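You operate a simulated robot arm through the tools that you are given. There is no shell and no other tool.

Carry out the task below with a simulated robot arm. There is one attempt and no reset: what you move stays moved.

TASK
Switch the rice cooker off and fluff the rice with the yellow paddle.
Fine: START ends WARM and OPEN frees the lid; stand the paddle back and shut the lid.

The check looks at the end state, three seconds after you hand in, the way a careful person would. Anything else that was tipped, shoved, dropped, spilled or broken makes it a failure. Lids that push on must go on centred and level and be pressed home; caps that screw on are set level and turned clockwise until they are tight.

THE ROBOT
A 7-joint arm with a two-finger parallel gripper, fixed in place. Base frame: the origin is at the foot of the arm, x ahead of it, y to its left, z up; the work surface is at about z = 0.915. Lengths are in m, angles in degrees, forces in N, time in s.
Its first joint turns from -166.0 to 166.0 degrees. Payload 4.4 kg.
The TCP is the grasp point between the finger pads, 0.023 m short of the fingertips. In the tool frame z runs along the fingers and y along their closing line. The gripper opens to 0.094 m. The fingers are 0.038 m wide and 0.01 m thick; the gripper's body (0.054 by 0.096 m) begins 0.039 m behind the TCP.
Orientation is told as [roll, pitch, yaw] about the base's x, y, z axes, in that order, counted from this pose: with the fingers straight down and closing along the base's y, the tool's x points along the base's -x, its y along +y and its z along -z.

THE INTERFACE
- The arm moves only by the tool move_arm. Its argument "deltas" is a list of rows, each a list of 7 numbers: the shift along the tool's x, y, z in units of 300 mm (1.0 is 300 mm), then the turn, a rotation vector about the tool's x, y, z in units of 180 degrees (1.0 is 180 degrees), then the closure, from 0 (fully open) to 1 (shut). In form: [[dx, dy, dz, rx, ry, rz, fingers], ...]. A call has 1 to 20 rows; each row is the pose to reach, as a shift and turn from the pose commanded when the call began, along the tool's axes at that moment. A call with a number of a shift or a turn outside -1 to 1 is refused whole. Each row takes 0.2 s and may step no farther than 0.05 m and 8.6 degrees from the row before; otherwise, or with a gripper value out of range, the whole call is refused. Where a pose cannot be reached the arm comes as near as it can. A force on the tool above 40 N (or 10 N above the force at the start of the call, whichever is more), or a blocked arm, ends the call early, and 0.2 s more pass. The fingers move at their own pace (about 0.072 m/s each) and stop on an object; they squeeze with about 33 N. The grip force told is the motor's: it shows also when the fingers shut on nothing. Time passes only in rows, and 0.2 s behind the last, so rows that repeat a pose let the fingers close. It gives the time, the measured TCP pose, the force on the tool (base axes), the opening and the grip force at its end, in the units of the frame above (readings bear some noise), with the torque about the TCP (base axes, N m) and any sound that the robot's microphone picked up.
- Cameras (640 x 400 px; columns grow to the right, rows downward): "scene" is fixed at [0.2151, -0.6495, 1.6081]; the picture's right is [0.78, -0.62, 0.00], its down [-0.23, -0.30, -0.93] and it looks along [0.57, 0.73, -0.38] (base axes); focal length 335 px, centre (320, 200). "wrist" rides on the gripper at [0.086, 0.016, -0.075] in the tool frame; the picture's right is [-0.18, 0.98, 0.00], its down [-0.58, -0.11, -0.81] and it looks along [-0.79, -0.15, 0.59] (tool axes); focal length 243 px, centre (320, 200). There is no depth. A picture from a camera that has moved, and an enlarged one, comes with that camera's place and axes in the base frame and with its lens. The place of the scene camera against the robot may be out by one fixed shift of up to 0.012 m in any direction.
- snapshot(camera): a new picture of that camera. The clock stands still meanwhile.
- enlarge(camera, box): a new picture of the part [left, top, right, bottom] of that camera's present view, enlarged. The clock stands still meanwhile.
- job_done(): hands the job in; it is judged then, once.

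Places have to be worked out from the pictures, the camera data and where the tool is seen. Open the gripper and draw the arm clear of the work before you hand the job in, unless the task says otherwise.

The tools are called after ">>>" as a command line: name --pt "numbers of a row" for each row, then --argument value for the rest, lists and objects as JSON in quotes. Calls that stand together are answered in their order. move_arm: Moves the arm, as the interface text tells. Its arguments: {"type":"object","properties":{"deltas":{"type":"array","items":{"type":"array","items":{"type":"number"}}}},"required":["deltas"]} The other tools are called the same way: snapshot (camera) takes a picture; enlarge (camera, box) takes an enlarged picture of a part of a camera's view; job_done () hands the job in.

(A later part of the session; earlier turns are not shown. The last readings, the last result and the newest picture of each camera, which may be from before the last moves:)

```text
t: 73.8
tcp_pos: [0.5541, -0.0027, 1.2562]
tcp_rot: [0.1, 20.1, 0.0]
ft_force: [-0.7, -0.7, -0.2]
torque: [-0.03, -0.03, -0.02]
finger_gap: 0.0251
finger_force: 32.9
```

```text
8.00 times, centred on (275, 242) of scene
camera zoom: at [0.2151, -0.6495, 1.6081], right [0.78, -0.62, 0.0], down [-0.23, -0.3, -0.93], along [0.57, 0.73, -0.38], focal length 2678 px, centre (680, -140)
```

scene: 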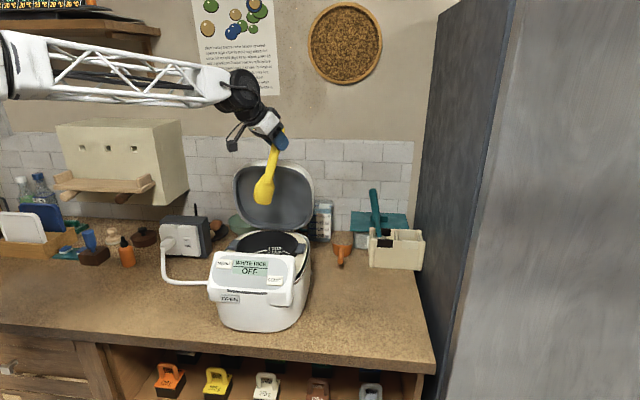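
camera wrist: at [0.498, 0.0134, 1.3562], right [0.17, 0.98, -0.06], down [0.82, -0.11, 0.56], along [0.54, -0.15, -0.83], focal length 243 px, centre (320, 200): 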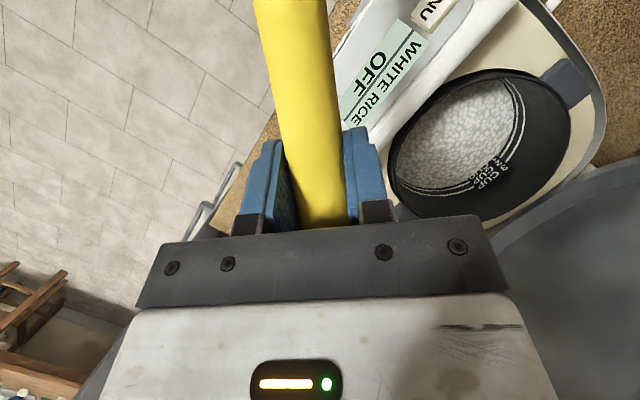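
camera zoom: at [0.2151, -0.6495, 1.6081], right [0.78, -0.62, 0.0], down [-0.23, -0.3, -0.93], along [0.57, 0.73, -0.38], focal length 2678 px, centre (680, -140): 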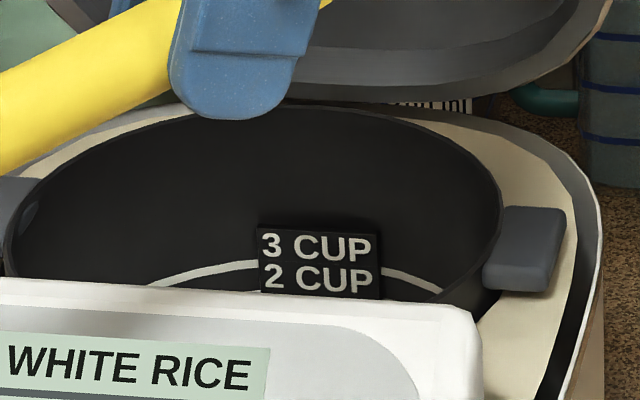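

The zoom shows the rice surface cutting mid‑way through the hidden 1 CUP row at z ≈ 0.990, with the pot bottom at ≈ 0.972, so the blade has been passing through nearly the full depth. For better coverage of the back of the pot I do one more pass with the hand turned to yaw −45°.

>>> move_arm --pt "-0.0272 0.0401 -0.0666 0.005 -0.0351 0.0286 1" --pt "-0.0543 0.0802 -0.1331 0.0101 -0.0701 0.0572 1" --pt "-0.0815 0.1202 -0.1997 0.0151 -0.1052 0.0858 1" --pt "-0.1087 0.1603 -0.2663 0.0202 -0.1402 0.1144 1" --pt "-0.1358 0.2004 -0.3328 0.0252 -0.1753 0.1429 1" --pt "-0.163 0.2405 -0.3994 0.0303 -0.2103 0.1715 1" --pt "-0.1902 0.2806 -0.466 0.0353 -0.2454 0.2001 1" --pt "-0.2173 0.3206 -0.5325 0.0404 -0.2804 0.2287 1" --pt "-0.2445 0.3607 -0.5991 0.0454 -0.3155 0.2573 1" --pt "-0.2445 0.3607 -0.5991 0.0454 -0.3155 0.2573 1"

>>> enlarge --camera "scene" --box '[200, 100, 340, 260]'

>>> snapshot --camera "wrist"

```text
t: 76.0
tcp_pos: [0.6844, 0.1049, 1.3987]
tcp_rot: [0.0, -40.1, -45.1]
ft_force: [-0.3, -1.0, -1.1]
torque: [0.0, 0.0, -0.03]
finger_gap: 0.0248
finger_force: 33.2
```

```text
2.50 times, centred on (270, 180) of scene
camera zoom: at [0.2151, -0.6495, 1.6081], right [0.78, -0.62, 0.0], down [-0.23, -0.3, -0.93], along [0.57, 0.73, -0.38], focal length 837 px, centre (445, 250)
```

zoom: 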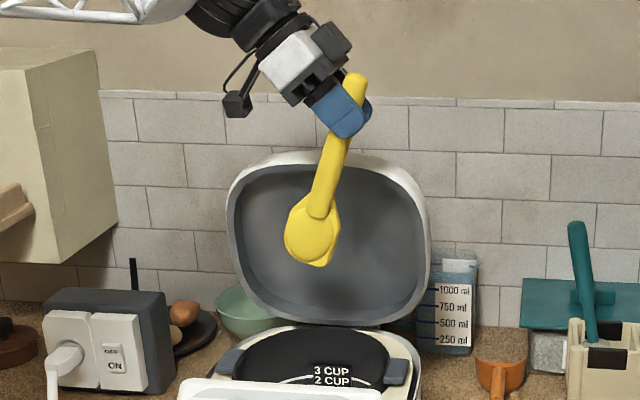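

```text
taken
camera wrist: at [0.6154, 0.1975, 1.4005], right [0.79, 0.59, 0.12], down [-0.13, -0.03, 0.99], along [0.59, -0.8, 0.06], focal length 243 px, centre (320, 200)
```

wrist: 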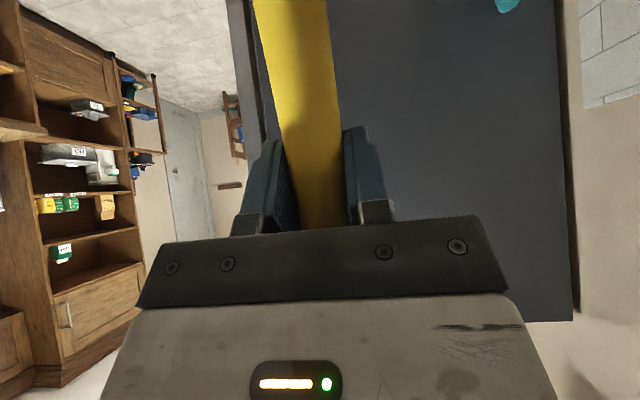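

The blade is over the pot centre with plenty of lid clearance. Lowering into the rice.

>>> move_arm --pt "0.0857 0 0.1021 0 0 0 1" --pt "0.1714 0 0.2043 0 0 0 1" --pt "0.2571 0 0.3064 0 0 0 1" --pt "0.3429 0 0.4085 0 0 0 1" --pt "0.4286 0 0.5107 0 0 0 1" --pt "0.4929 0 0.5873 0 0 0 1" --pt "0.5293 0 0.6306 0 0 0 1" --pt "0.5293 0 0.6306 0 0 0 1"

>>> enlarge --camera "scene" --box '[200, 150, 340, 320]'

```text
t: 77.8
tcp_pos: [0.6878, 0.1073, 1.1538]
tcp_rot: [-0.1, -40.1, -44.9]
ft_force: [-0.1, 0.5, -0.6]
torque: [0.0, -0.02, -0.01]
finger_gap: 0.025
finger_force: 33.1
```

```text
2.35 times, centred on (270, 235) of scene
camera zoom: at [0.2151, -0.6495, 1.6081], right [0.78, -0.62, 0.0], down [-0.23, -0.3, -0.93], along [0.57, 0.73, -0.38], focal length 788 px, centre (438, 118)
```

zoom: 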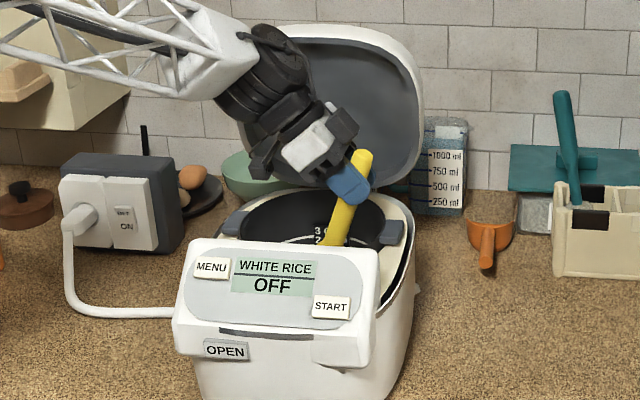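

No load. Sweeping a wide oval again in this orientation.

>>> move_arm --pt "0.0043 0.0667 0.0051 0 0 0 1" --pt "0.0043 0.1333 0.0051 0 0 0 1" --pt "-0.034 0.15 0.0372 0 0 0 1" --pt "-0.0595 0.1 0.0587 0 0 0 1" --pt "-0.0723 0.0333 0.0694 0 0 0 1" --pt "-0.0723 -0.0333 0.0694 0 0 0 1" --pt "-0.0595 -0.1 0.0587 0 0 0 1" --pt "-0.0212 -0.15 0.0265 0 0 0 1" --pt "0.0298 -0.15 -0.0163 0 0 0 1" --pt "0.0681 -0.1 -0.0485 0 0 0 1" --pt "0.0809 -0.0333 -0.0592 0 0 0 1" --pt "0.0809 0.0333 -0.0592 0 0 0 1" --pt "0.0681 0.1 -0.0485 0 0 0 1" --pt "0.0298 0.15 -0.0163 0 0 0 1" --pt "0.0043 0.1 0.0051 0 0 0 1" --pt "0.0043 0.0333 0.0051 0 0 0 1" --pt "0.0043 -0.05 0.0051 0 0 0 1" --pt "0.0043 -0.1167 0.0051 0 0 0 1" --pt "0.0043 -0.05 0.0051 0 0 0 1" --pt "0 0 0 0 0 0 1"

>>> move_arm --pt "-0.0536 0 -0.0638 0 0 0 1" --pt "-0.1393 0 -0.166 0 0 0 1" --pt "-0.225 0 -0.2681 0 0 0 1" --pt "-0.3214 0 -0.383 0 0 0 1" --pt "-0.4286 0 -0.5107 0 0 0 1" --pt "-0.5293 0 -0.6306 0 0 0 1" --pt "-0.5293 0 -0.6306 0 0 0 1"

>>> snapshot --camera "scene"

```text
t: 82.0
tcp_pos: [0.685, 0.105, 1.1523]
tcp_rot: [0.0, -40.0, -45.0]
ft_force: [1.2, -0.1, -0.4]
torque: [0.0, 0.0, 0.03]
finger_gap: 0.0252
finger_force: 32.8
```

```text
t: 83.6
tcp_pos: [0.6838, 0.1056, 1.3996]
tcp_rot: [0.0, -40.0, -45.0]
ft_force: [-0.5, -0.1, -0.9]
torque: [-0.06, 0.04, 0.02]
finger_gap: 0.0251
finger_force: 32.7
```

```text
taken
```

scene: 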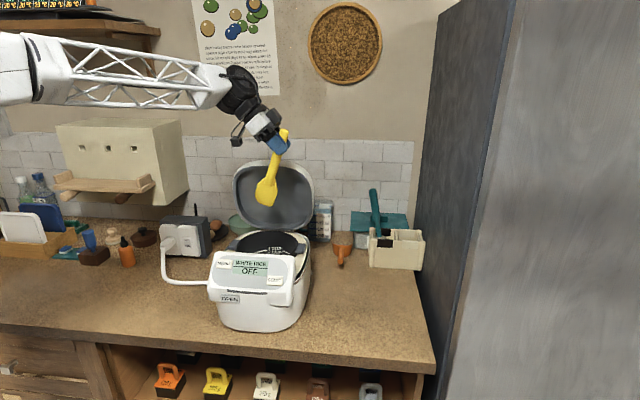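

The fluffing is done in all quadrants and the pot area is clean. I now carry the paddle back to the pose above the caddy from which it was drawn.

>>> move_arm --pt "-0.0665 0.0414 0.0488 -0.0276 -0.0129 -0.0321 1" --pt "-0.133 0.0828 0.0976 -0.0553 -0.0258 -0.0642 1" --pt "-0.1994 0.1243 0.1464 -0.0829 -0.0387 -0.0963 1" --pt "-0.2659 0.1657 0.1952 -0.1105 -0.0516 -0.1283 1" --pt "-0.3324 0.2071 0.244 -0.1382 -0.0645 -0.1604 1" --pt "-0.3989 0.2485 0.2929 -0.1658 -0.0774 -0.1925 1" --pt "-0.4653 0.2899 0.3417 -0.1934 -0.0902 -0.2246 1" --pt "-0.5318 0.3313 0.3905 -0.2211 -0.1031 -0.2567 1" --pt "-0.5983 0.3728 0.4393 -0.2487 -0.116 -0.2888 1" --pt "-0.6648 0.4142 0.4881 -0.2763 -0.1289 -0.3208 1" --pt "-0.7312 0.4556 0.5369 -0.304 -0.1418 -0.3529 1" --pt "-0.7977 0.497 0.5857 -0.3316 -0.1547 -0.385 1" --pt "-0.7977 0.497 0.5857 -0.3316 -0.1547 -0.385 1"

>>> snapshot --camera "scene"

>>> snapshot --camera "wrist"

```text
t: 86.4
tcp_pos: [1.0002, 0.0013, 1.4217]
tcp_rot: [-30.6, -54.6, 71.0]
ft_force: [-0.3, 0.2, -1.1]
torque: [0.01, 0.0, -0.04]
finger_gap: 0.0249
finger_force: 33.2
```

```text
taken
```

scene: 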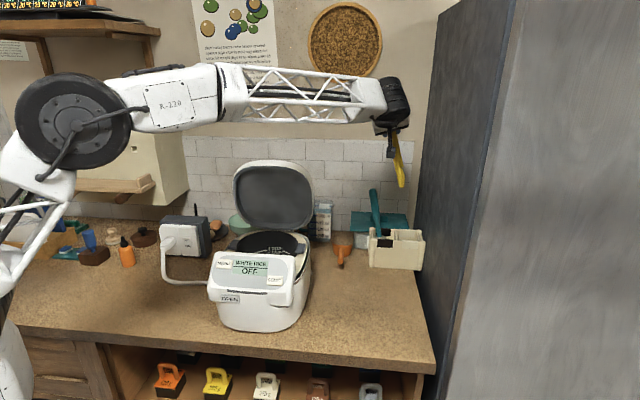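

```text
taken
camera wrist: at [0.9204, -0.0726, 1.384], right [-0.63, 0.76, -0.14], down [-0.39, -0.16, 0.91], along [0.67, 0.63, 0.39], focal length 243 px, centre (320, 200)
```

wrist: 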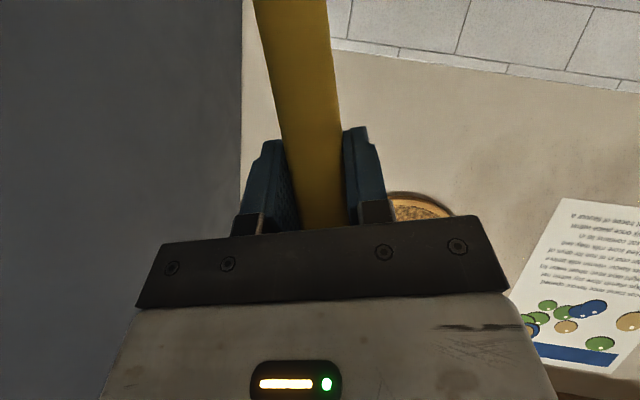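

The pose matches the one on the way out. I compare the paddle's hang with the earlier picture.

>>> enlarge --camera "scene" --box '[370, 115, 430, 200]'

>>> enlarge --camera "scene" --box '[355, 180, 445, 290]'

```text
4.71 times, centred on (400, 158) of scene
camera zoom: at [0.2151, -0.6495, 1.6081], right [0.78, -0.62, 0.0], down [-0.23, -0.3, -0.93], along [0.57, 0.73, -0.38], focal length 1575 px, centre (-56, 400)
```

zoom: 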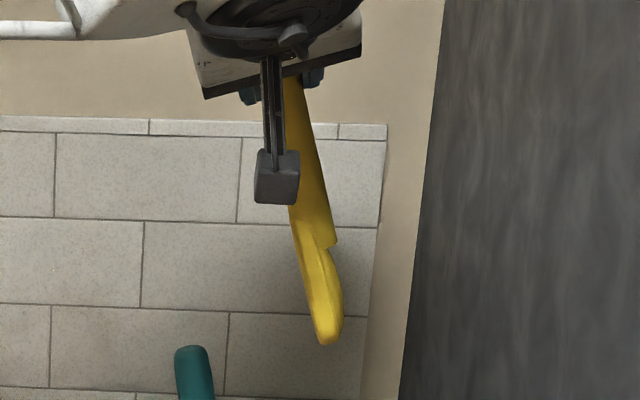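

```text
3.64 times, centred on (400, 235) of scene
camera zoom: at [0.2151, -0.6495, 1.6081], right [0.78, -0.62, 0.0], down [-0.23, -0.3, -0.93], along [0.57, 0.73, -0.38], focal length 1217 px, centre (29, 73)
```

zoom: 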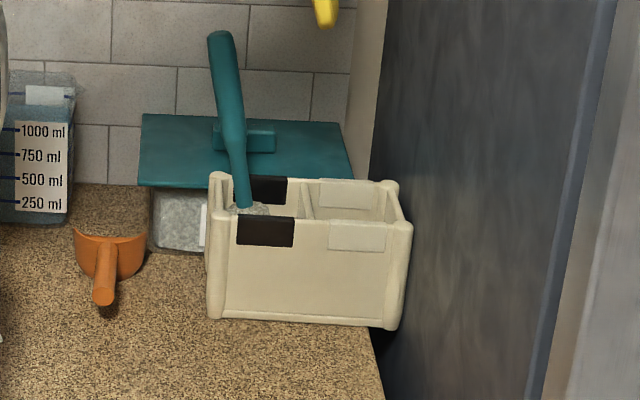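

The paddle hangs exactly as before and the caddy is untouched. I reverse the way out: forward and down to just above its slot.

>>> move_arm --pt "-0.0097 0.0003 0.1488 0 0 0 1" --pt "0.0238 0.0152 0.2855 0 0 0 1" --pt "0.1067 0.0466 0.3986 0 0 0 1" --pt "0.229 0.0906 0.4736 0 0 0 1" --pt "0.3631 0.139 0.556 0 0 0 1" --pt "0.3631 0.139 0.556 0 0 0 1"

>>> enlarge --camera "scene" --box '[330, 150, 450, 290]'

>>> snapshot --camera "wrist"

```text
t: 87.8
tcp_pos: [1.0683, 0.053, 1.235]
tcp_rot: [-30.5, -54.6, 70.8]
ft_force: [-0.6, -1.0, -1.2]
torque: [0.04, 0.01, -0.01]
finger_gap: 0.0252
finger_force: 32.9
```

```text
2.86 times, centred on (390, 220) of scene
camera zoom: at [0.2151, -0.6495, 1.6081], right [0.78, -0.62, 0.0], down [-0.23, -0.3, -0.93], along [0.57, 0.73, -0.38], focal length 956 px, centre (120, 143)
```

zoom: 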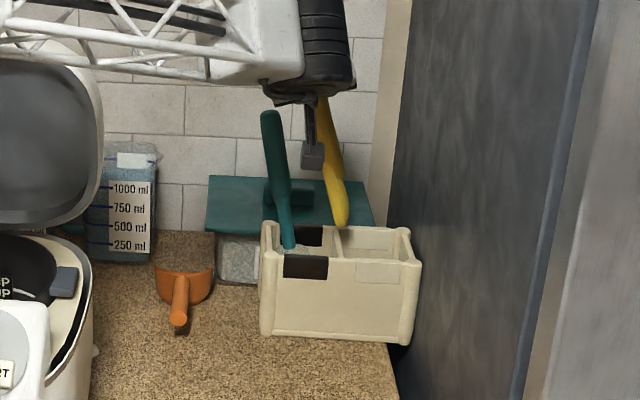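

```text
taken
camera wrist: at [0.9881, -0.0198, 1.1974], right [-0.63, 0.76, -0.14], down [-0.39, -0.16, 0.91], along [0.67, 0.63, 0.39], focal length 243 px, centre (320, 200)
```

wrist: 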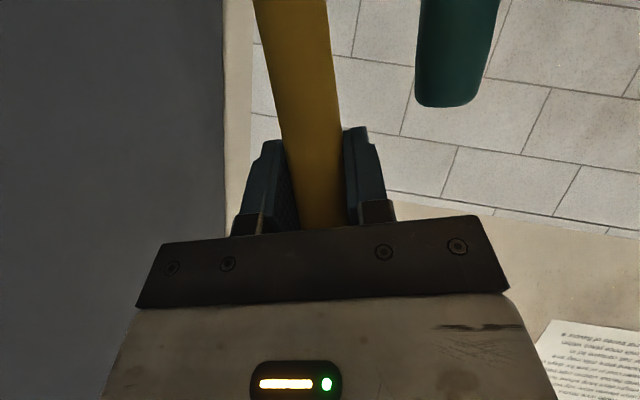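

Aligned as on the way out, perhaps 3 mm left, so I add a 3 mm correction to the right and lower the paddle along its axis part-way into the slot.

>>> move_arm --pt "0.0025 -0.0096 0.0015 0 0 0 1" --pt "0.0615 -0.0096 0.0326 0 0 0 1" --pt "0.1205 -0.0096 0.0637 0 0 0 1" --pt "0.1794 -0.0096 0.0947 0 0 0 1" --pt "0.1794 -0.0096 0.0947 0 0 0 1"

>>> enlarge --camera "scene" --box '[330, 150, 450, 290]'

```text
t: 89.0
tcp_pos: [1.0807, 0.0356, 1.1775]
tcp_rot: [-30.5, -54.5, 70.9]
ft_force: [-0.4, 0.6, -1.8]
torque: [-0.01, 0.02, 0.01]
finger_gap: 0.0252
finger_force: 33.2
```

```text
2.86 times, centred on (390, 220) of scene
camera zoom: at [0.2151, -0.6495, 1.6081], right [0.78, -0.62, 0.0], down [-0.23, -0.3, -0.93], along [0.57, 0.73, -0.38], focal length 956 px, centre (120, 143)
```

zoom: 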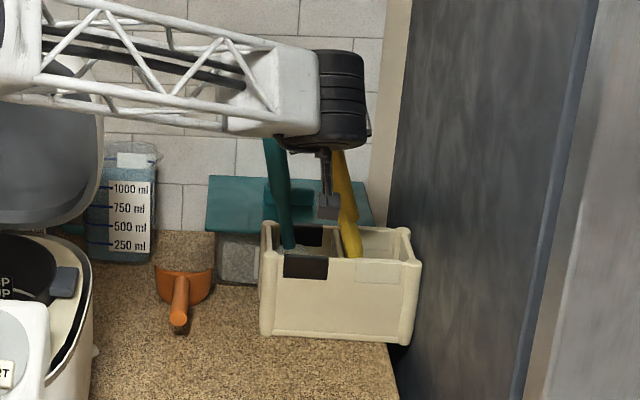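

The blade is entering its own slot with no load. Lowering the remaining ~6.5 cm, slowing toward the end.

>>> move_arm --pt "0.0737 0 0.0388 0 0 0 1" --pt "0.1327 0 0.0699 0 0 0 1" --pt "0.1681 0 0.0885 0 0 0 1" --pt "0.1858 0 0.0979 0 0 0 1" --pt "0.1858 0 0.0979 0 0 0 1"

>>> enlarge --camera "scene" --box '[330, 150, 450, 290]'

>>> snapshot --camera "wrist"

```text
t: 90.2
tcp_pos: [1.0911, 0.0201, 1.1191]
tcp_rot: [-30.5, -54.7, 70.9]
ft_force: [-0.3, 0.4, -0.8]
torque: [0.02, 0.01, 0.01]
finger_gap: 0.025
finger_force: 32.8
```

```text
2.86 times, centred on (390, 220) of scene
camera zoom: at [0.2151, -0.6495, 1.6081], right [0.78, -0.62, 0.0], down [-0.23, -0.3, -0.93], along [0.57, 0.73, -0.38], focal length 956 px, centre (120, 143)
```

zoom: 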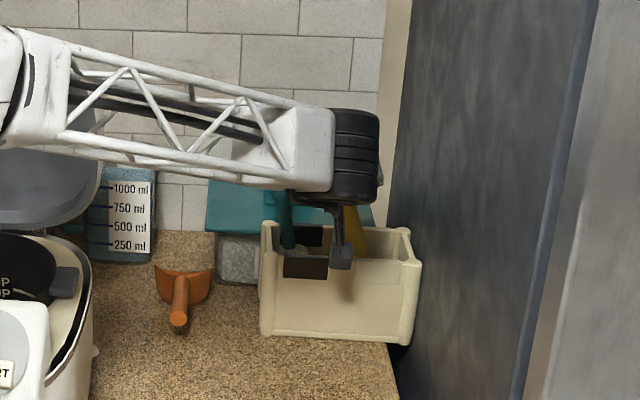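

```text
taken
camera wrist: at [1.0109, -0.0533, 1.081], right [-0.63, 0.76, -0.14], down [-0.39, -0.16, 0.91], along [0.67, 0.63, 0.39], focal length 243 px, centre (320, 200)
```

wrist: 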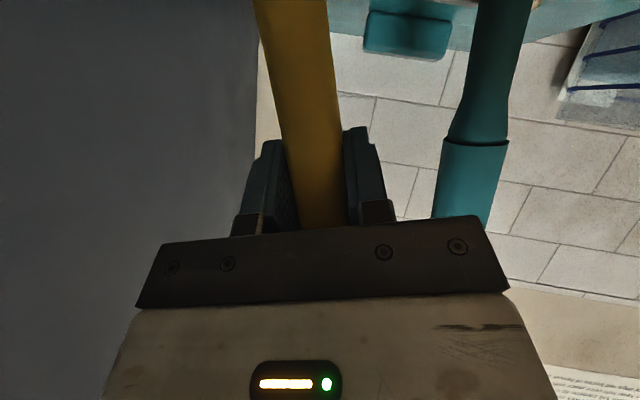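

6 mm above the original seat height; I creep down along the axis watching for floor contact.

>>> move_arm --pt "0.0074 0 0.0039 0 0 0 1" --pt "0.0133 0 0.007 0 0 0 1" --pt "0.0133 0 0.007 0 0 0 1"

```text
t: 91.0
tcp_pos: [1.092, 0.019, 1.1131]
tcp_rot: [-30.6, -54.7, 70.9]
ft_force: [-1.1, 0.0, -0.8]
torque: [0.03, 0.06, -0.02]
finger_gap: 0.0252
finger_force: 33.1
```

At the original height and still no floor contact; another 2 mm.

>>> move_arm --pt "0.0059 0 0.0031 0 0 0 1" --pt "0.0059 0 0.0031 0 0 0 1"

```text
t: 91.6
tcp_pos: [1.0923, 0.0175, 1.1115]
tcp_rot: [-30.6, -54.5, 70.9]
ft_force: [0.1, 0.0, 0.3]
torque: [0.06, -0.04, 0.01]
finger_gap: 0.0253
finger_force: 33.1
```

The weight is just coming off the gripper, so it is at the floor of its slot. I open the fingers to 6 cm, which clears the brush handle.

>>> move_arm --pt "0 0 0 0 0 0 0.7" --pt "0 0 0 0 0 0 0.55" --pt "0 0 0 0 0 0 0.36" --pt "0 0 0 0 0 0 0.36" --pt "0 0 0 0 0 0 0.36"

>>> snapshot --camera "wrist"

>>> enlarge --camera "scene" --box '[330, 150, 450, 290]'

```text
t: 92.8
tcp_pos: [1.092, 0.0183, 1.1112]
tcp_rot: [-30.5, -54.6, 70.9]
ft_force: [0.5, -0.4, -0.3]
torque: [0.01, -0.01, -0.01]
finger_gap: 0.0604
finger_force: 0.1
```

```text
taken
camera wrist: at [1.0117, -0.0548, 1.0743], right [-0.63, 0.76, -0.14], down [-0.39, -0.16, 0.91], along [0.67, 0.63, 0.39], focal length 243 px, centre (320, 200)
```

wrist: 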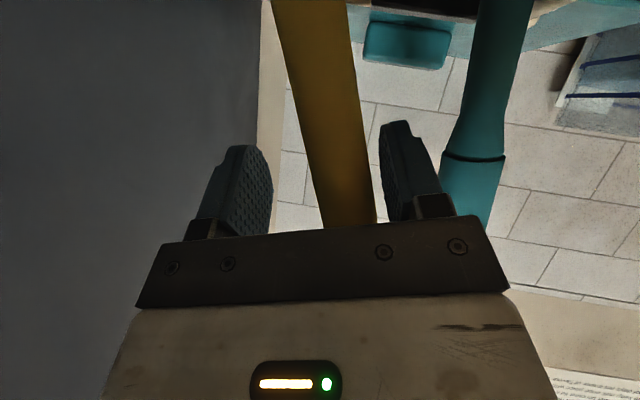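

```text
2.86 times, centred on (390, 220) of scene
camera zoom: at [0.2151, -0.6495, 1.6081], right [0.78, -0.62, 0.0], down [-0.23, -0.3, -0.93], along [0.57, 0.73, -0.38], focal length 956 px, centre (120, 143)
```

zoom: 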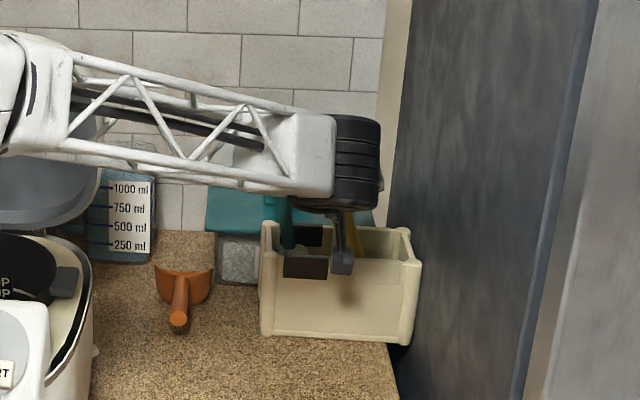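

The paddle is released and leans freely in its slot, clear of both fingers. I back straight out along the tool axis.

>>> move_arm --pt "0 0 -0.0667 0 0 0 0.36" --pt "0 0 -0.2 0 0 0 0.36" --pt "0 0 -0.3333 0 0 0 0.36" --pt "0 0 -0.4667 0 0 0 0.36" --pt "0 0 -0.5667 0 0 0 0.36" --pt "0 0 -0.5667 0 0 0 0.36"

>>> snapshot --camera "wrist"

>>> enlarge --camera "scene" --box '[330, 150, 450, 290]'

```text
t: 94.2
tcp_pos: [0.9749, -0.0647, 1.1943]
tcp_rot: [-30.5, -54.6, 70.9]
ft_force: [0.5, -0.7, 0.1]
torque: [0.01, 0.0, 0.02]
finger_gap: 0.0602
finger_force: 0.0
```

```text
taken
camera wrist: at [0.8935, -0.1394, 1.1578], right [-0.63, 0.76, -0.14], down [-0.39, -0.16, 0.91], along [0.67, 0.63, 0.39], focal length 243 px, centre (320, 200)
```

wrist: 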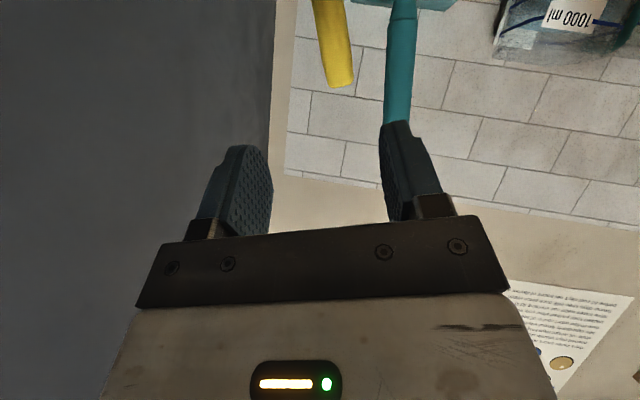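

```text
2.86 times, centred on (390, 220) of scene
camera zoom: at [0.2151, -0.6495, 1.6081], right [0.78, -0.62, 0.0], down [-0.23, -0.3, -0.93], along [0.57, 0.73, -0.38], focal length 956 px, centre (120, 143)
```

zoom: 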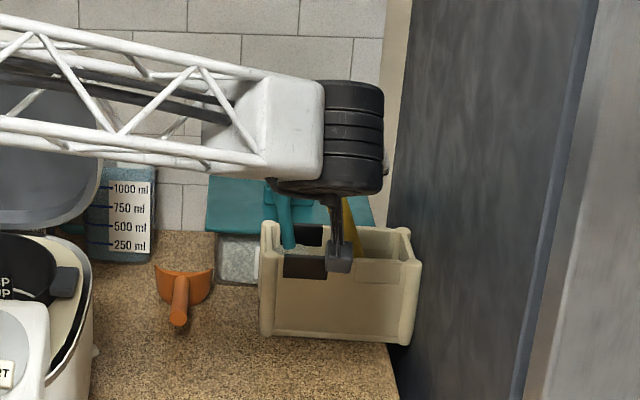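

Withdrawn cleanly. I raise and level the hand, moving back to the spot where I can see the caddy from above.

>>> move_arm --pt "-0.0485 0.0276 -0.0877 0.0046 0.0342 0.0276 0.36" --pt "-0.097 0.0552 -0.1753 0.0091 0.0685 0.0551 0.36" --pt "-0.1455 0.0828 -0.263 0.0137 0.1027 0.0827 0.36" --pt "-0.194 0.1104 -0.3507 0.0183 0.137 0.1102 0.36" --pt "-0.2425 0.138 -0.4384 0.0229 0.1712 0.1378 0.36" --pt "-0.291 0.1656 -0.526 0.0274 0.2054 0.1653 0.36" --pt "-0.3395 0.1932 -0.6137 0.032 0.2397 0.1929 0.36" --pt "-0.388 0.2208 -0.7014 0.0366 0.2739 0.2204 0.36" --pt "-0.4365 0.2484 -0.789 0.0411 0.3082 0.248 0.36" --pt "-0.485 0.276 -0.8767 0.0457 0.3424 0.2755 0.36" --pt "-0.485 0.276 -0.8767 0.0457 0.3424 0.2755 0.36"

>>> snapshot --camera "wrist"

>>> enlarge --camera "scene" --box '[355, 180, 445, 290]'

>>> snapshot --camera "scene"

```text
t: 96.6
tcp_pos: [0.7577, -0.0615, 1.4218]
tcp_rot: [-0.1, 0.0, 0.0]
ft_force: [0.6, -0.5, -0.3]
torque: [0.01, 0.0, 0.01]
finger_gap: 0.0602
finger_force: 0.1
```

```text
taken
camera wrist: at [0.6708, -0.0458, 1.4974], right [0.18, 0.98, 0.0], down [0.58, -0.11, 0.81], along [0.79, -0.15, -0.59], focal length 243 px, centre (320, 200)
```

wrist: 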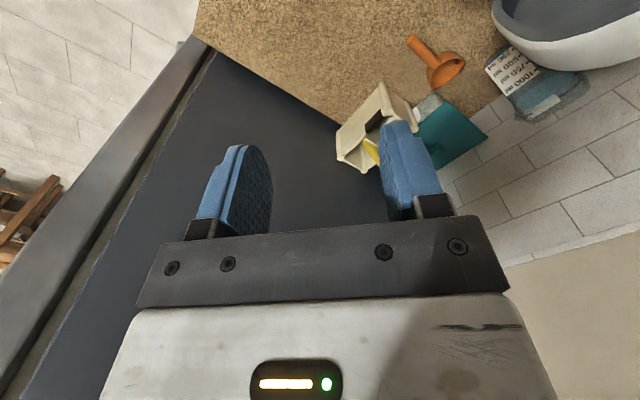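

```text
3.64 times, centred on (400, 235) of scene
camera zoom: at [0.2151, -0.6495, 1.6081], right [0.78, -0.62, 0.0], down [-0.23, -0.3, -0.93], along [0.57, 0.73, -0.38], focal length 1217 px, centre (29, 73)
```

zoom: 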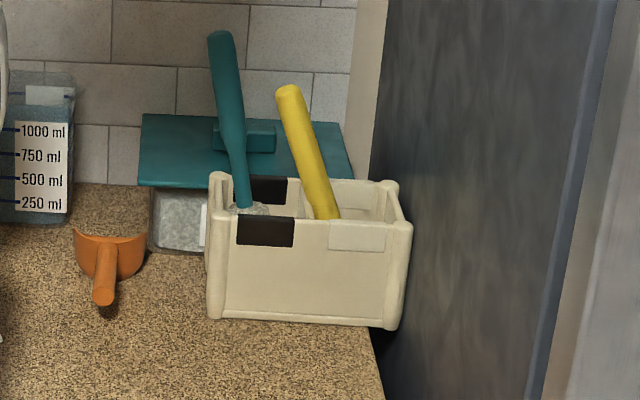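

```text
taken
```

scene: 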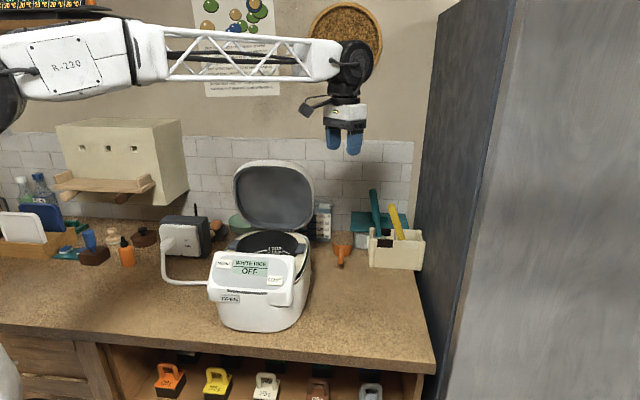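

The paddle stands back in its own slot and nothing else has moved. Now the lid: it stands at about 97° with its hinge near s ≈ 0.68 (distance along the cooker's 45° axis), so I close the fingers and go over to a point behind it, staying at z ≈ 1.43.

>>> move_arm --pt "-0.0222 0.1111 -0.0067 0 0 -0.0417 1" --pt "-0.0444 0.2222 -0.0133 0 0 -0.0833 1" --pt "-0.0667 0.3333 -0.02 0 0 -0.125 1" --pt "-0.0889 0.4444 -0.0267 0 0 -0.1667 1" --pt "-0.1111 0.5556 -0.0333 0 0 -0.2083 1" --pt "-0.1333 0.6667 -0.04 0 0 -0.25 1" --pt "-0.1333 0.6667 -0.04 0 0 -0.25 1"

>>> snapshot --camera "wrist"

>>> snapshot --camera "scene"

```text
t: 98.2
tcp_pos: [0.7968, 0.1382, 1.435]
tcp_rot: [0.0, 0.0, 45.0]
ft_force: [0.5, -0.1, -0.1]
torque: [0.0, 0.0, 0.0]
finger_gap: 0.0004
finger_force: 33.0
```

```text
taken
camera wrist: at [0.7243, 0.0881, 1.5103], right [-0.57, 0.82, 0.0], down [0.49, 0.34, 0.81], along [0.66, 0.46, -0.59], focal length 243 px, centre (320, 200)
```

wrist: 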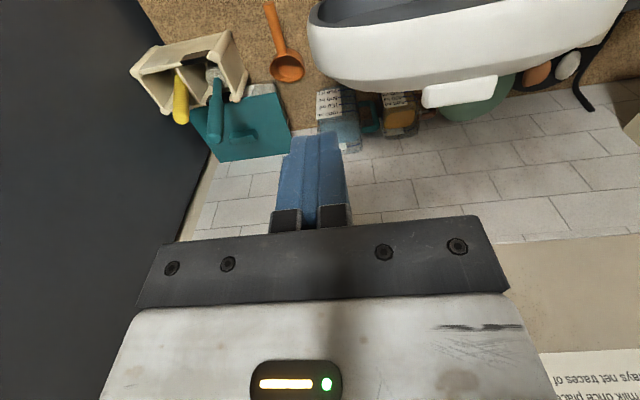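

```text
taken
```

scene: 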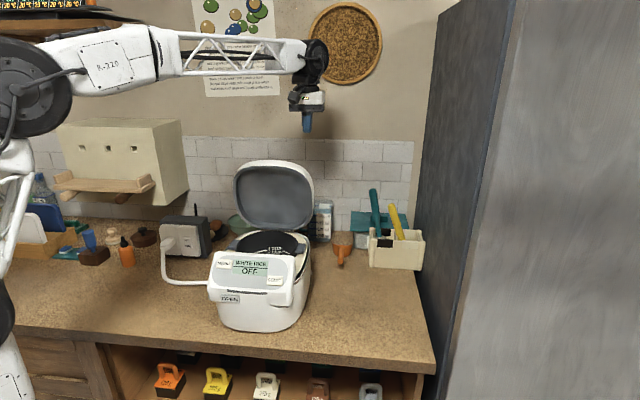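

I can see the lid's top edge and its front bar from above: the top is at z ≈ 1.305 and the back of the bar at s ≈ 0.72–0.74. I go behind to s = 0.82, then come down until the fingertips are at z ≈ 1.265.

>>> move_arm --pt "-0.1059 0.0776 0 0 0 0 1" --pt "-0.2118 0.1552 0 0 0 0 1" --pt "-0.3176 0.2328 0 0 0 0 1" --pt "-0.4235 0.3104 0 0 0 0 1" --pt "-0.5294 0.388 0 0 0 0 1" --pt "-0.5294 0.388 0 0 0 0 1"

>>> snapshot --camera "wrist"

>>> snapshot --camera "scene"

```text
t: 99.6
tcp_pos: [0.827, 0.3373, 1.4352]
tcp_rot: [0.0, 0.1, 45.1]
ft_force: [0.1, -0.2, 0.7]
torque: [-0.02, 0.0, 0.0]
finger_gap: 0.0
finger_force: 32.9
```

```text
taken
camera wrist: at [0.7536, 0.2873, 1.5105], right [-0.57, 0.82, 0.0], down [0.49, 0.33, 0.81], along [0.66, 0.46, -0.59], focal length 243 px, centre (320, 200)
```

wrist: 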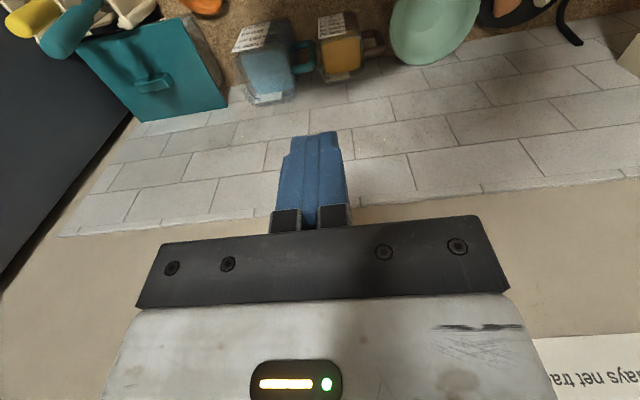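

```text
taken
```

scene: 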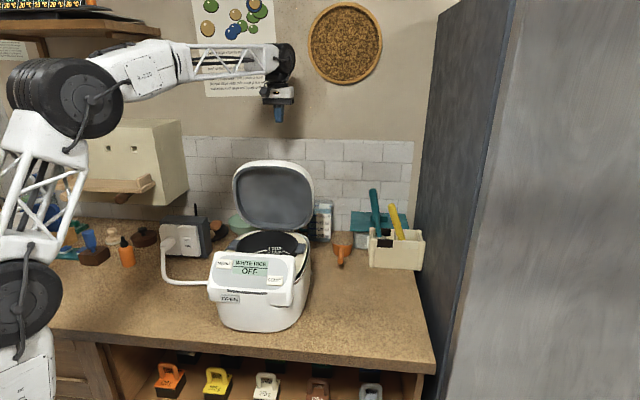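

I'm behind the lid on the cooker's axis with free space below. Lowering to the push height.

>>> move_arm --pt "0 0 0.1225 0 0 0 1" --pt "0 0 0.245 0 0 0 1" --pt "0 0 0.3675 0 0 0 1" --pt "0 0 0.49 0 0 0 1" --pt "0 0 0.49 0 0 0 1"

>>> enlarge --camera "scene" --box '[200, 90, 350, 280]'

>>> snapshot --camera "wrist"

```text
t: 100.8
tcp_pos: [0.8291, 0.3335, 1.2899]
tcp_rot: [0.0, 0.0, 45.1]
ft_force: [-0.1, 0.6, 0.1]
torque: [0.0, -0.04, 0.0]
finger_gap: 0.0
finger_force: 33.7
```

```text
2.11 times, centred on (275, 185) of scene
camera zoom: at [0.2151, -0.6495, 1.6081], right [0.78, -0.62, 0.0], down [-0.23, -0.3, -0.93], along [0.57, 0.73, -0.38], focal length 705 px, centre (415, 232)
```

zoom: 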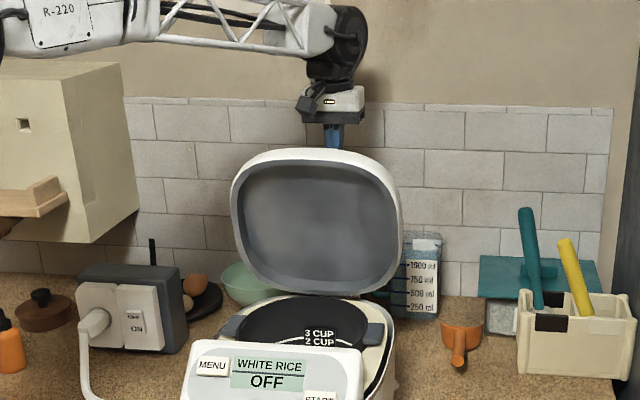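

```text
taken
camera wrist: at [0.7556, 0.2843, 1.3647], right [-0.57, 0.82, 0.0], down [0.49, 0.33, 0.81], along [0.67, 0.46, -0.59], focal length 243 px, centre (320, 200)
```

wrist: 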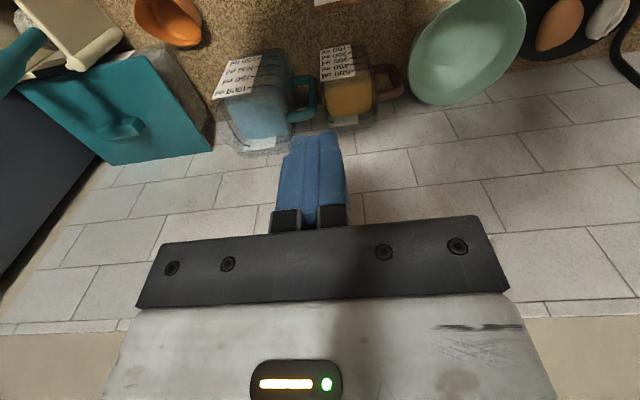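

The fingertips are behind the lid's upper edge, on its centreline. I pull toward the front, slowing at expected contact.

>>> move_arm --pt "0.1 0 0 0 0 0 1" --pt "0.1667 0 0 0 0 0 1" --pt "0.22 0 0 0 0 0 1" --pt "0.26 0 0 0 0 0 1"

>>> enlarge --camera "scene" --box '[200, 90, 350, 280]'

```text
t: 101.8
tcp_pos: [0.773, 0.2777, 1.2878]
tcp_rot: [0.0, 0.0, 45.0]
ft_force: [0.8, 1.3, 0.0]
torque: [-0.02, 0.01, -0.03]
finger_gap: 0.0
finger_force: 32.6
```

```text
2.11 times, centred on (275, 185) of scene
camera zoom: at [0.2151, -0.6495, 1.6081], right [0.78, -0.62, 0.0], down [-0.23, -0.3, -0.93], along [0.57, 0.73, -0.38], focal length 705 px, centre (415, 232)
```

zoom: 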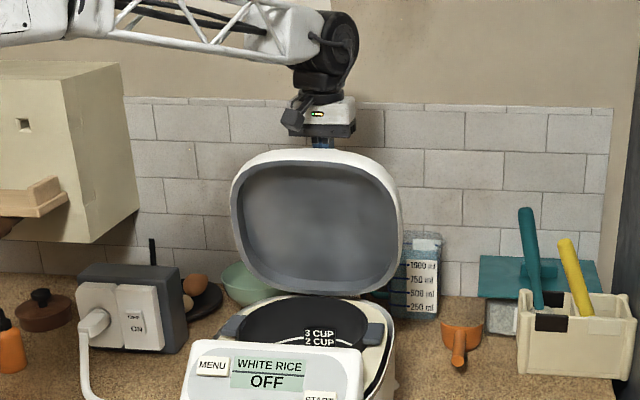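

Nearly touching. I keep pulling forward in small steps.

>>> move_arm --pt "0.04 0 0 0 0 0 1" --pt "0.08 0 0 0 0 0 1" --pt "0.12 0 0 0 0 0 1"

>>> enlarge --camera "scene" --box '[200, 90, 350, 280]'

```text
t: 102.6
tcp_pos: [0.7464, 0.2528, 1.2887]
tcp_rot: [0.0, 0.0, 45.2]
ft_force: [0.2, 1.2, 1.3]
torque: [0.0, 0.02, -0.01]
finger_gap: 0.0001
finger_force: 33.0
```

```text
2.11 times, centred on (275, 185) of scene
camera zoom: at [0.2151, -0.6495, 1.6081], right [0.78, -0.62, 0.0], down [-0.23, -0.3, -0.93], along [0.57, 0.73, -0.38], focal length 705 px, centre (415, 232)
```

zoom: 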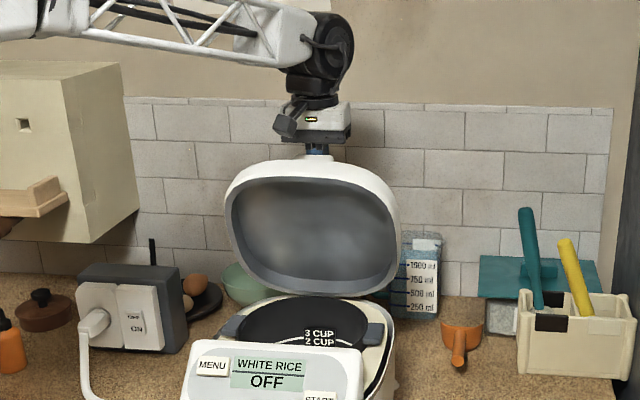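

The lid follows the finger with hardly any force. I continue along its arc forward and slightly down.

>>> move_arm --pt "0.05 0 0 0 0 0 1" --pt "0.0983 0 0 0 0 0 1" --pt "0.15 0 0.007 0 0 0 1" --pt "0.1983 0 0.0167 0 0 0 1" --pt "0.25 0 0.033 0 0 0 1" --pt "0.2983 0 0.05 0 0 0 1"

>>> enlarge --camera "scene" --box '[200, 90, 350, 280]'

>>> snapshot --camera "wrist"

```text
t: 104.0
tcp_pos: [0.6833, 0.189, 1.2721]
tcp_rot: [0.0, 0.0, 45.0]
ft_force: [0.3, 0.8, 1.8]
torque: [-0.01, 0.04, 0.0]
finger_gap: 0.0002
finger_force: 33.2
```

```text
2.11 times, centred on (275, 185) of scene
camera zoom: at [0.2151, -0.6495, 1.6081], right [0.78, -0.62, 0.0], down [-0.23, -0.3, -0.93], along [0.57, 0.73, -0.38], focal length 705 px, centre (415, 232)
```

zoom: 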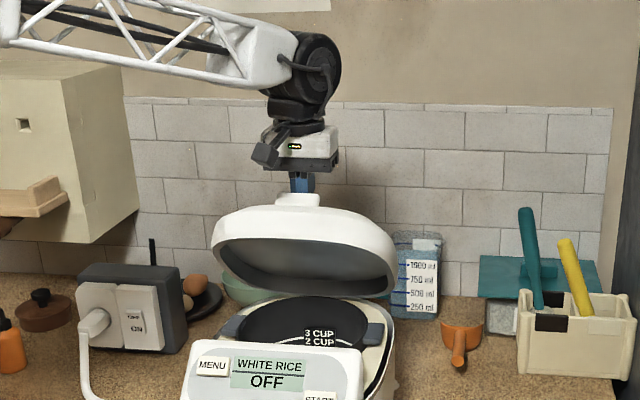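

```text
taken
camera wrist: at [0.6105, 0.1397, 1.3471], right [-0.57, 0.82, 0.0], down [0.49, 0.33, 0.81], along [0.67, 0.46, -0.59], focal length 243 px, centre (320, 200)
```

wrist: 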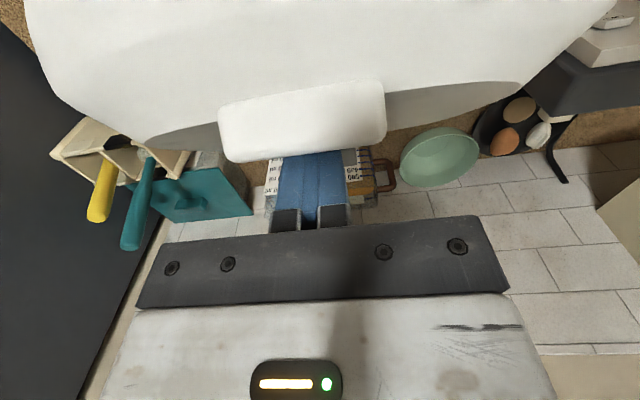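

The lid is at about 60° with the finger behind its bar. Continuing round the arc.

>>> move_arm --pt "0.0433 0 0.0213 0 0 0 1" --pt "0.0833 0 0.0447 0 0 0 1" --pt "0.1233 0 0.0713 0 0 0 1" --pt "0.1567 0 0.1 0 0 0 1" --pt "0.19 0 0.13 0 0 0 1" --pt "0.2167 0 0.1587 0 0 0 1"

>>> enlarge --camera "scene" --box '[200, 90, 350, 280]'

>>> snapshot --camera "wrist"

```text
t: 105.4
tcp_pos: [0.6368, 0.1431, 1.2234]
tcp_rot: [0.0, 0.1, 45.0]
ft_force: [1.5, 0.8, 1.4]
torque: [0.02, 0.02, -0.03]
finger_gap: 0.0001
finger_force: 33.3
```

```text
2.11 times, centred on (275, 185) of scene
camera zoom: at [0.2151, -0.6495, 1.6081], right [0.78, -0.62, 0.0], down [-0.23, -0.3, -0.93], along [0.57, 0.73, -0.38], focal length 705 px, centre (415, 232)
```

zoom: 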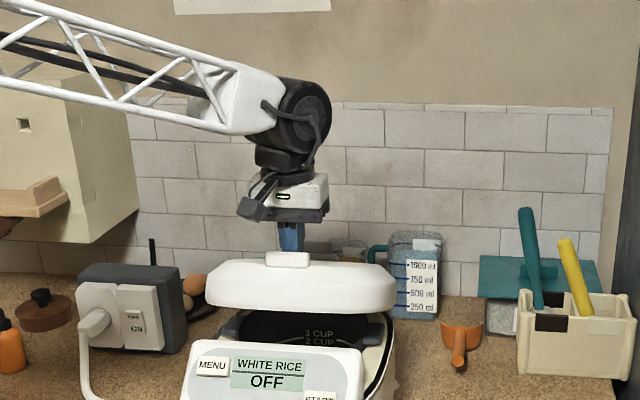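

```text
taken
camera wrist: at [0.564, 0.0938, 1.2986], right [-0.57, 0.82, 0.0], down [0.49, 0.33, 0.81], along [0.67, 0.46, -0.59], focal length 243 px, centre (320, 200)
```

wrist: 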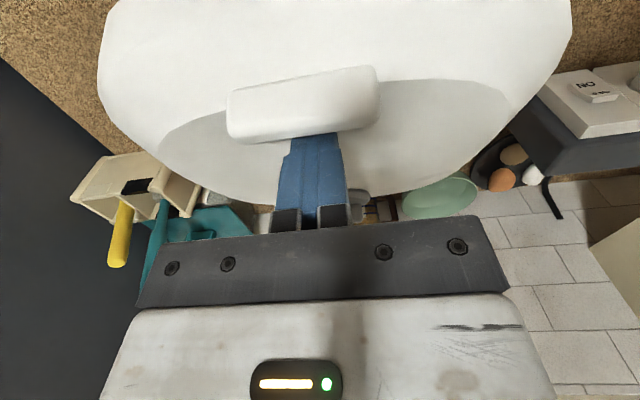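

The lid is about 35° from closed. I bring it down nearly all the way, then check before pressing home.

>>> move_arm --pt "0.025 0 0.0325 0 0 0 1" --pt "0.0483 0 0.065 0 0 0 1" --pt "0.07 0 0.1033 0 0 0 1" --pt "0.0917 0 0.1417 0 0 0 1" --pt "0.1033 0 0.168 0 0 0 1"

>>> enlarge --camera "scene" --box '[200, 160, 350, 330]'

>>> snapshot --camera "wrist"

```text
t: 106.6
tcp_pos: [0.6161, 0.1206, 1.1734]
tcp_rot: [0.0, 0.0, 45.1]
ft_force: [0.5, 0.8, 2.7]
torque: [-0.02, -0.03, -0.02]
finger_gap: 0.0001
finger_force: 33.2
```

```text
2.35 times, centred on (275, 245) of scene
camera zoom: at [0.2151, -0.6495, 1.6081], right [0.78, -0.62, 0.0], down [-0.23, -0.3, -0.93], along [0.57, 0.73, -0.38], focal length 788 px, centre (426, 94)
```

zoom: 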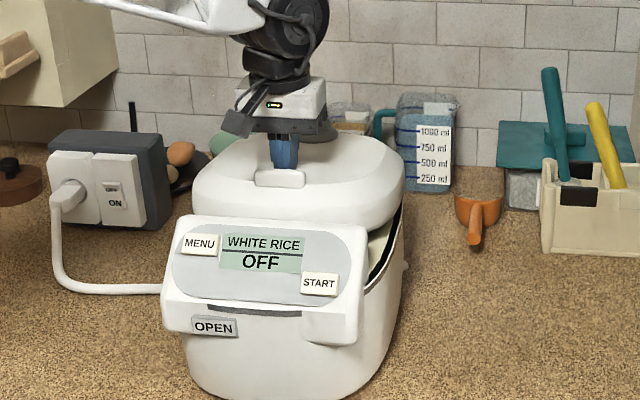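

```text
taken
camera wrist: at [0.5423, 0.0715, 1.2491], right [-0.57, 0.82, 0.0], down [0.49, 0.33, 0.81], along [0.67, 0.46, -0.59], focal length 243 px, centre (320, 200)
```

wrist: 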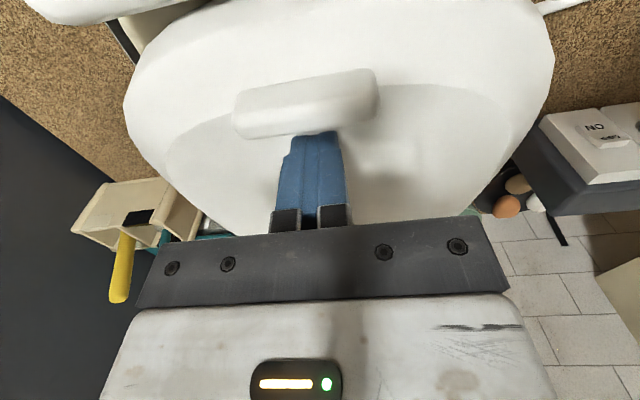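

The lid is nearly shut. I press straight down in small steps beside the bar until it latches.

>>> move_arm --pt "0.0067 0 0.0333 0 0 0 1" --pt "0.0133 0 0.0533 0 0 0 1" --pt "0.0133 0 0.0667 0 0 0 1" --pt "0.0133 0 0.0767 0 0 0 1"

>>> enlarge --camera "scene" --box '[200, 160, 350, 330]'

```text
t: 107.6
tcp_pos: [0.613, 0.1177, 1.152]
tcp_rot: [-0.1, 0.0, 45.0]
ft_force: [-5.7, -5.5, 11.9]
torque: [-0.3, 0.3, 0.01]
finger_gap: 0.0
finger_force: 32.6
```

```text
2.35 times, centred on (275, 245) of scene
camera zoom: at [0.2151, -0.6495, 1.6081], right [0.78, -0.62, 0.0], down [-0.23, -0.3, -0.93], along [0.57, 0.73, -0.38], focal length 788 px, centre (426, 94)
```

zoom: 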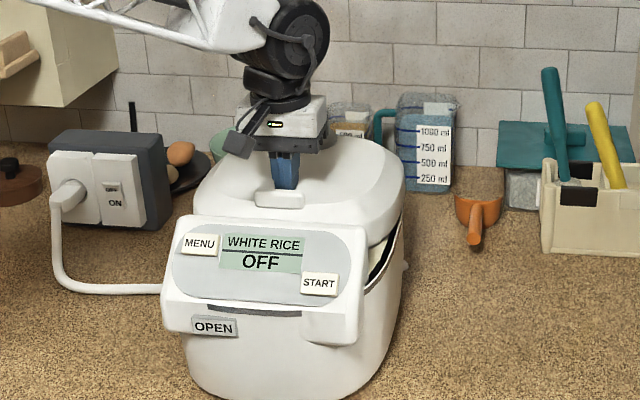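

Force is building (12 N) with the lid almost down; pressing further in 2 mm steps.

>>> move_arm --pt "0 0 0.0067 0 0 0 1" --pt "0 0 0.0133 0 0 0 1"

>>> enlarge --camera "scene" --box '[200, 160, 350, 330]'

```text
t: 108.2
tcp_pos: [0.613, 0.1194, 1.1516]
tcp_rot: [-0.2, -0.2, 45.2]
ft_force: [-1.0, -0.6, 5.2]
torque: [-0.09, 0.15, 0.03]
finger_gap: 0.0
finger_force: 33.1
stopped in row 2: the force on the tool passed its limit at 43 N (the readings are from after the stop); the commanded pose is now the measured one
```

```text
2.35 times, centred on (275, 245) of scene
camera zoom: at [0.2151, -0.6495, 1.6081], right [0.78, -0.62, 0.0], down [-0.23, -0.3, -0.93], along [0.57, 0.73, -0.38], focal length 788 px, centre (426, 94)
```

zoom: 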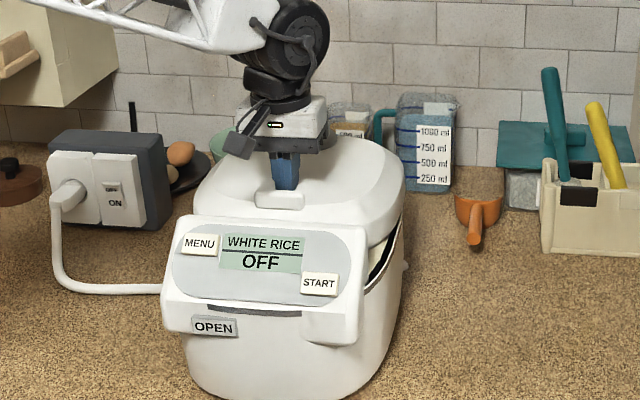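

The force passed 40 N with the lid's bar exactly where it was when shut (scene pixel 258, 245). I lift a little to see whether it stays latched.

>>> move_arm --pt "0 0 -0.02 0 0 0 1" --pt "0 0 -0.0667 0 0 0 1" --pt "0 0 -0.0667 0 0 0 1"

>>> enlarge --camera "scene" --box '[180, 200, 340, 340]'

>>> snapshot --camera "wrist"

```text
t: 109.0
tcp_pos: [0.6133, 0.1177, 1.1711]
tcp_rot: [-0.1, -0.2, 45.0]
ft_force: [0.2, 0.2, -0.8]
torque: [-0.01, 0.0, -0.01]
finger_gap: 0.0
finger_force: 32.4
```

```text
2.86 times, centred on (260, 270) of scene
camera zoom: at [0.2151, -0.6495, 1.6081], right [0.78, -0.62, 0.0], down [-0.23, -0.3, -0.93], along [0.57, 0.73, -0.38], focal length 956 px, centre (491, 0)
```

zoom: 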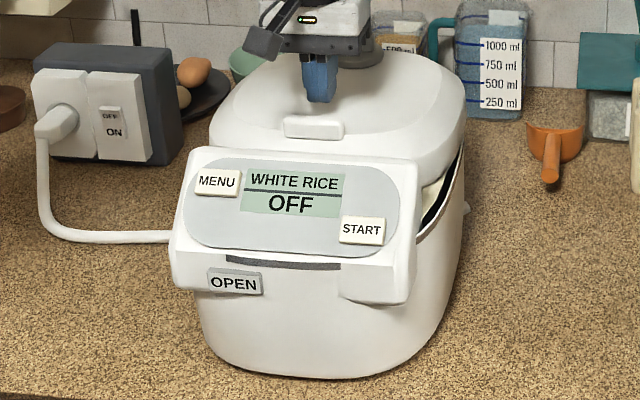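

```text
taken
camera wrist: at [0.54, 0.068, 1.2442], right [-0.57, 0.82, 0.0], down [0.49, 0.33, 0.81], along [0.67, 0.46, -0.59], focal length 243 px, centre (320, 200)
```

wrist: 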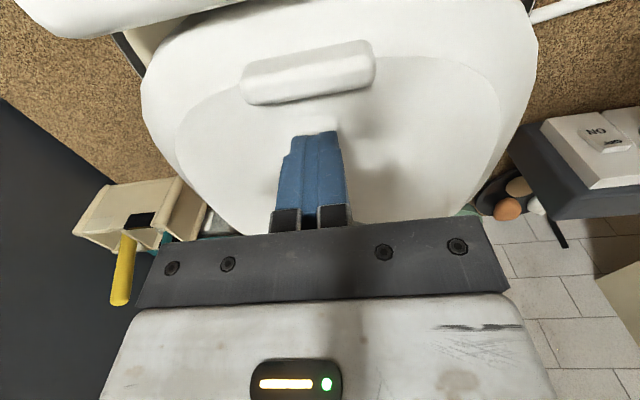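

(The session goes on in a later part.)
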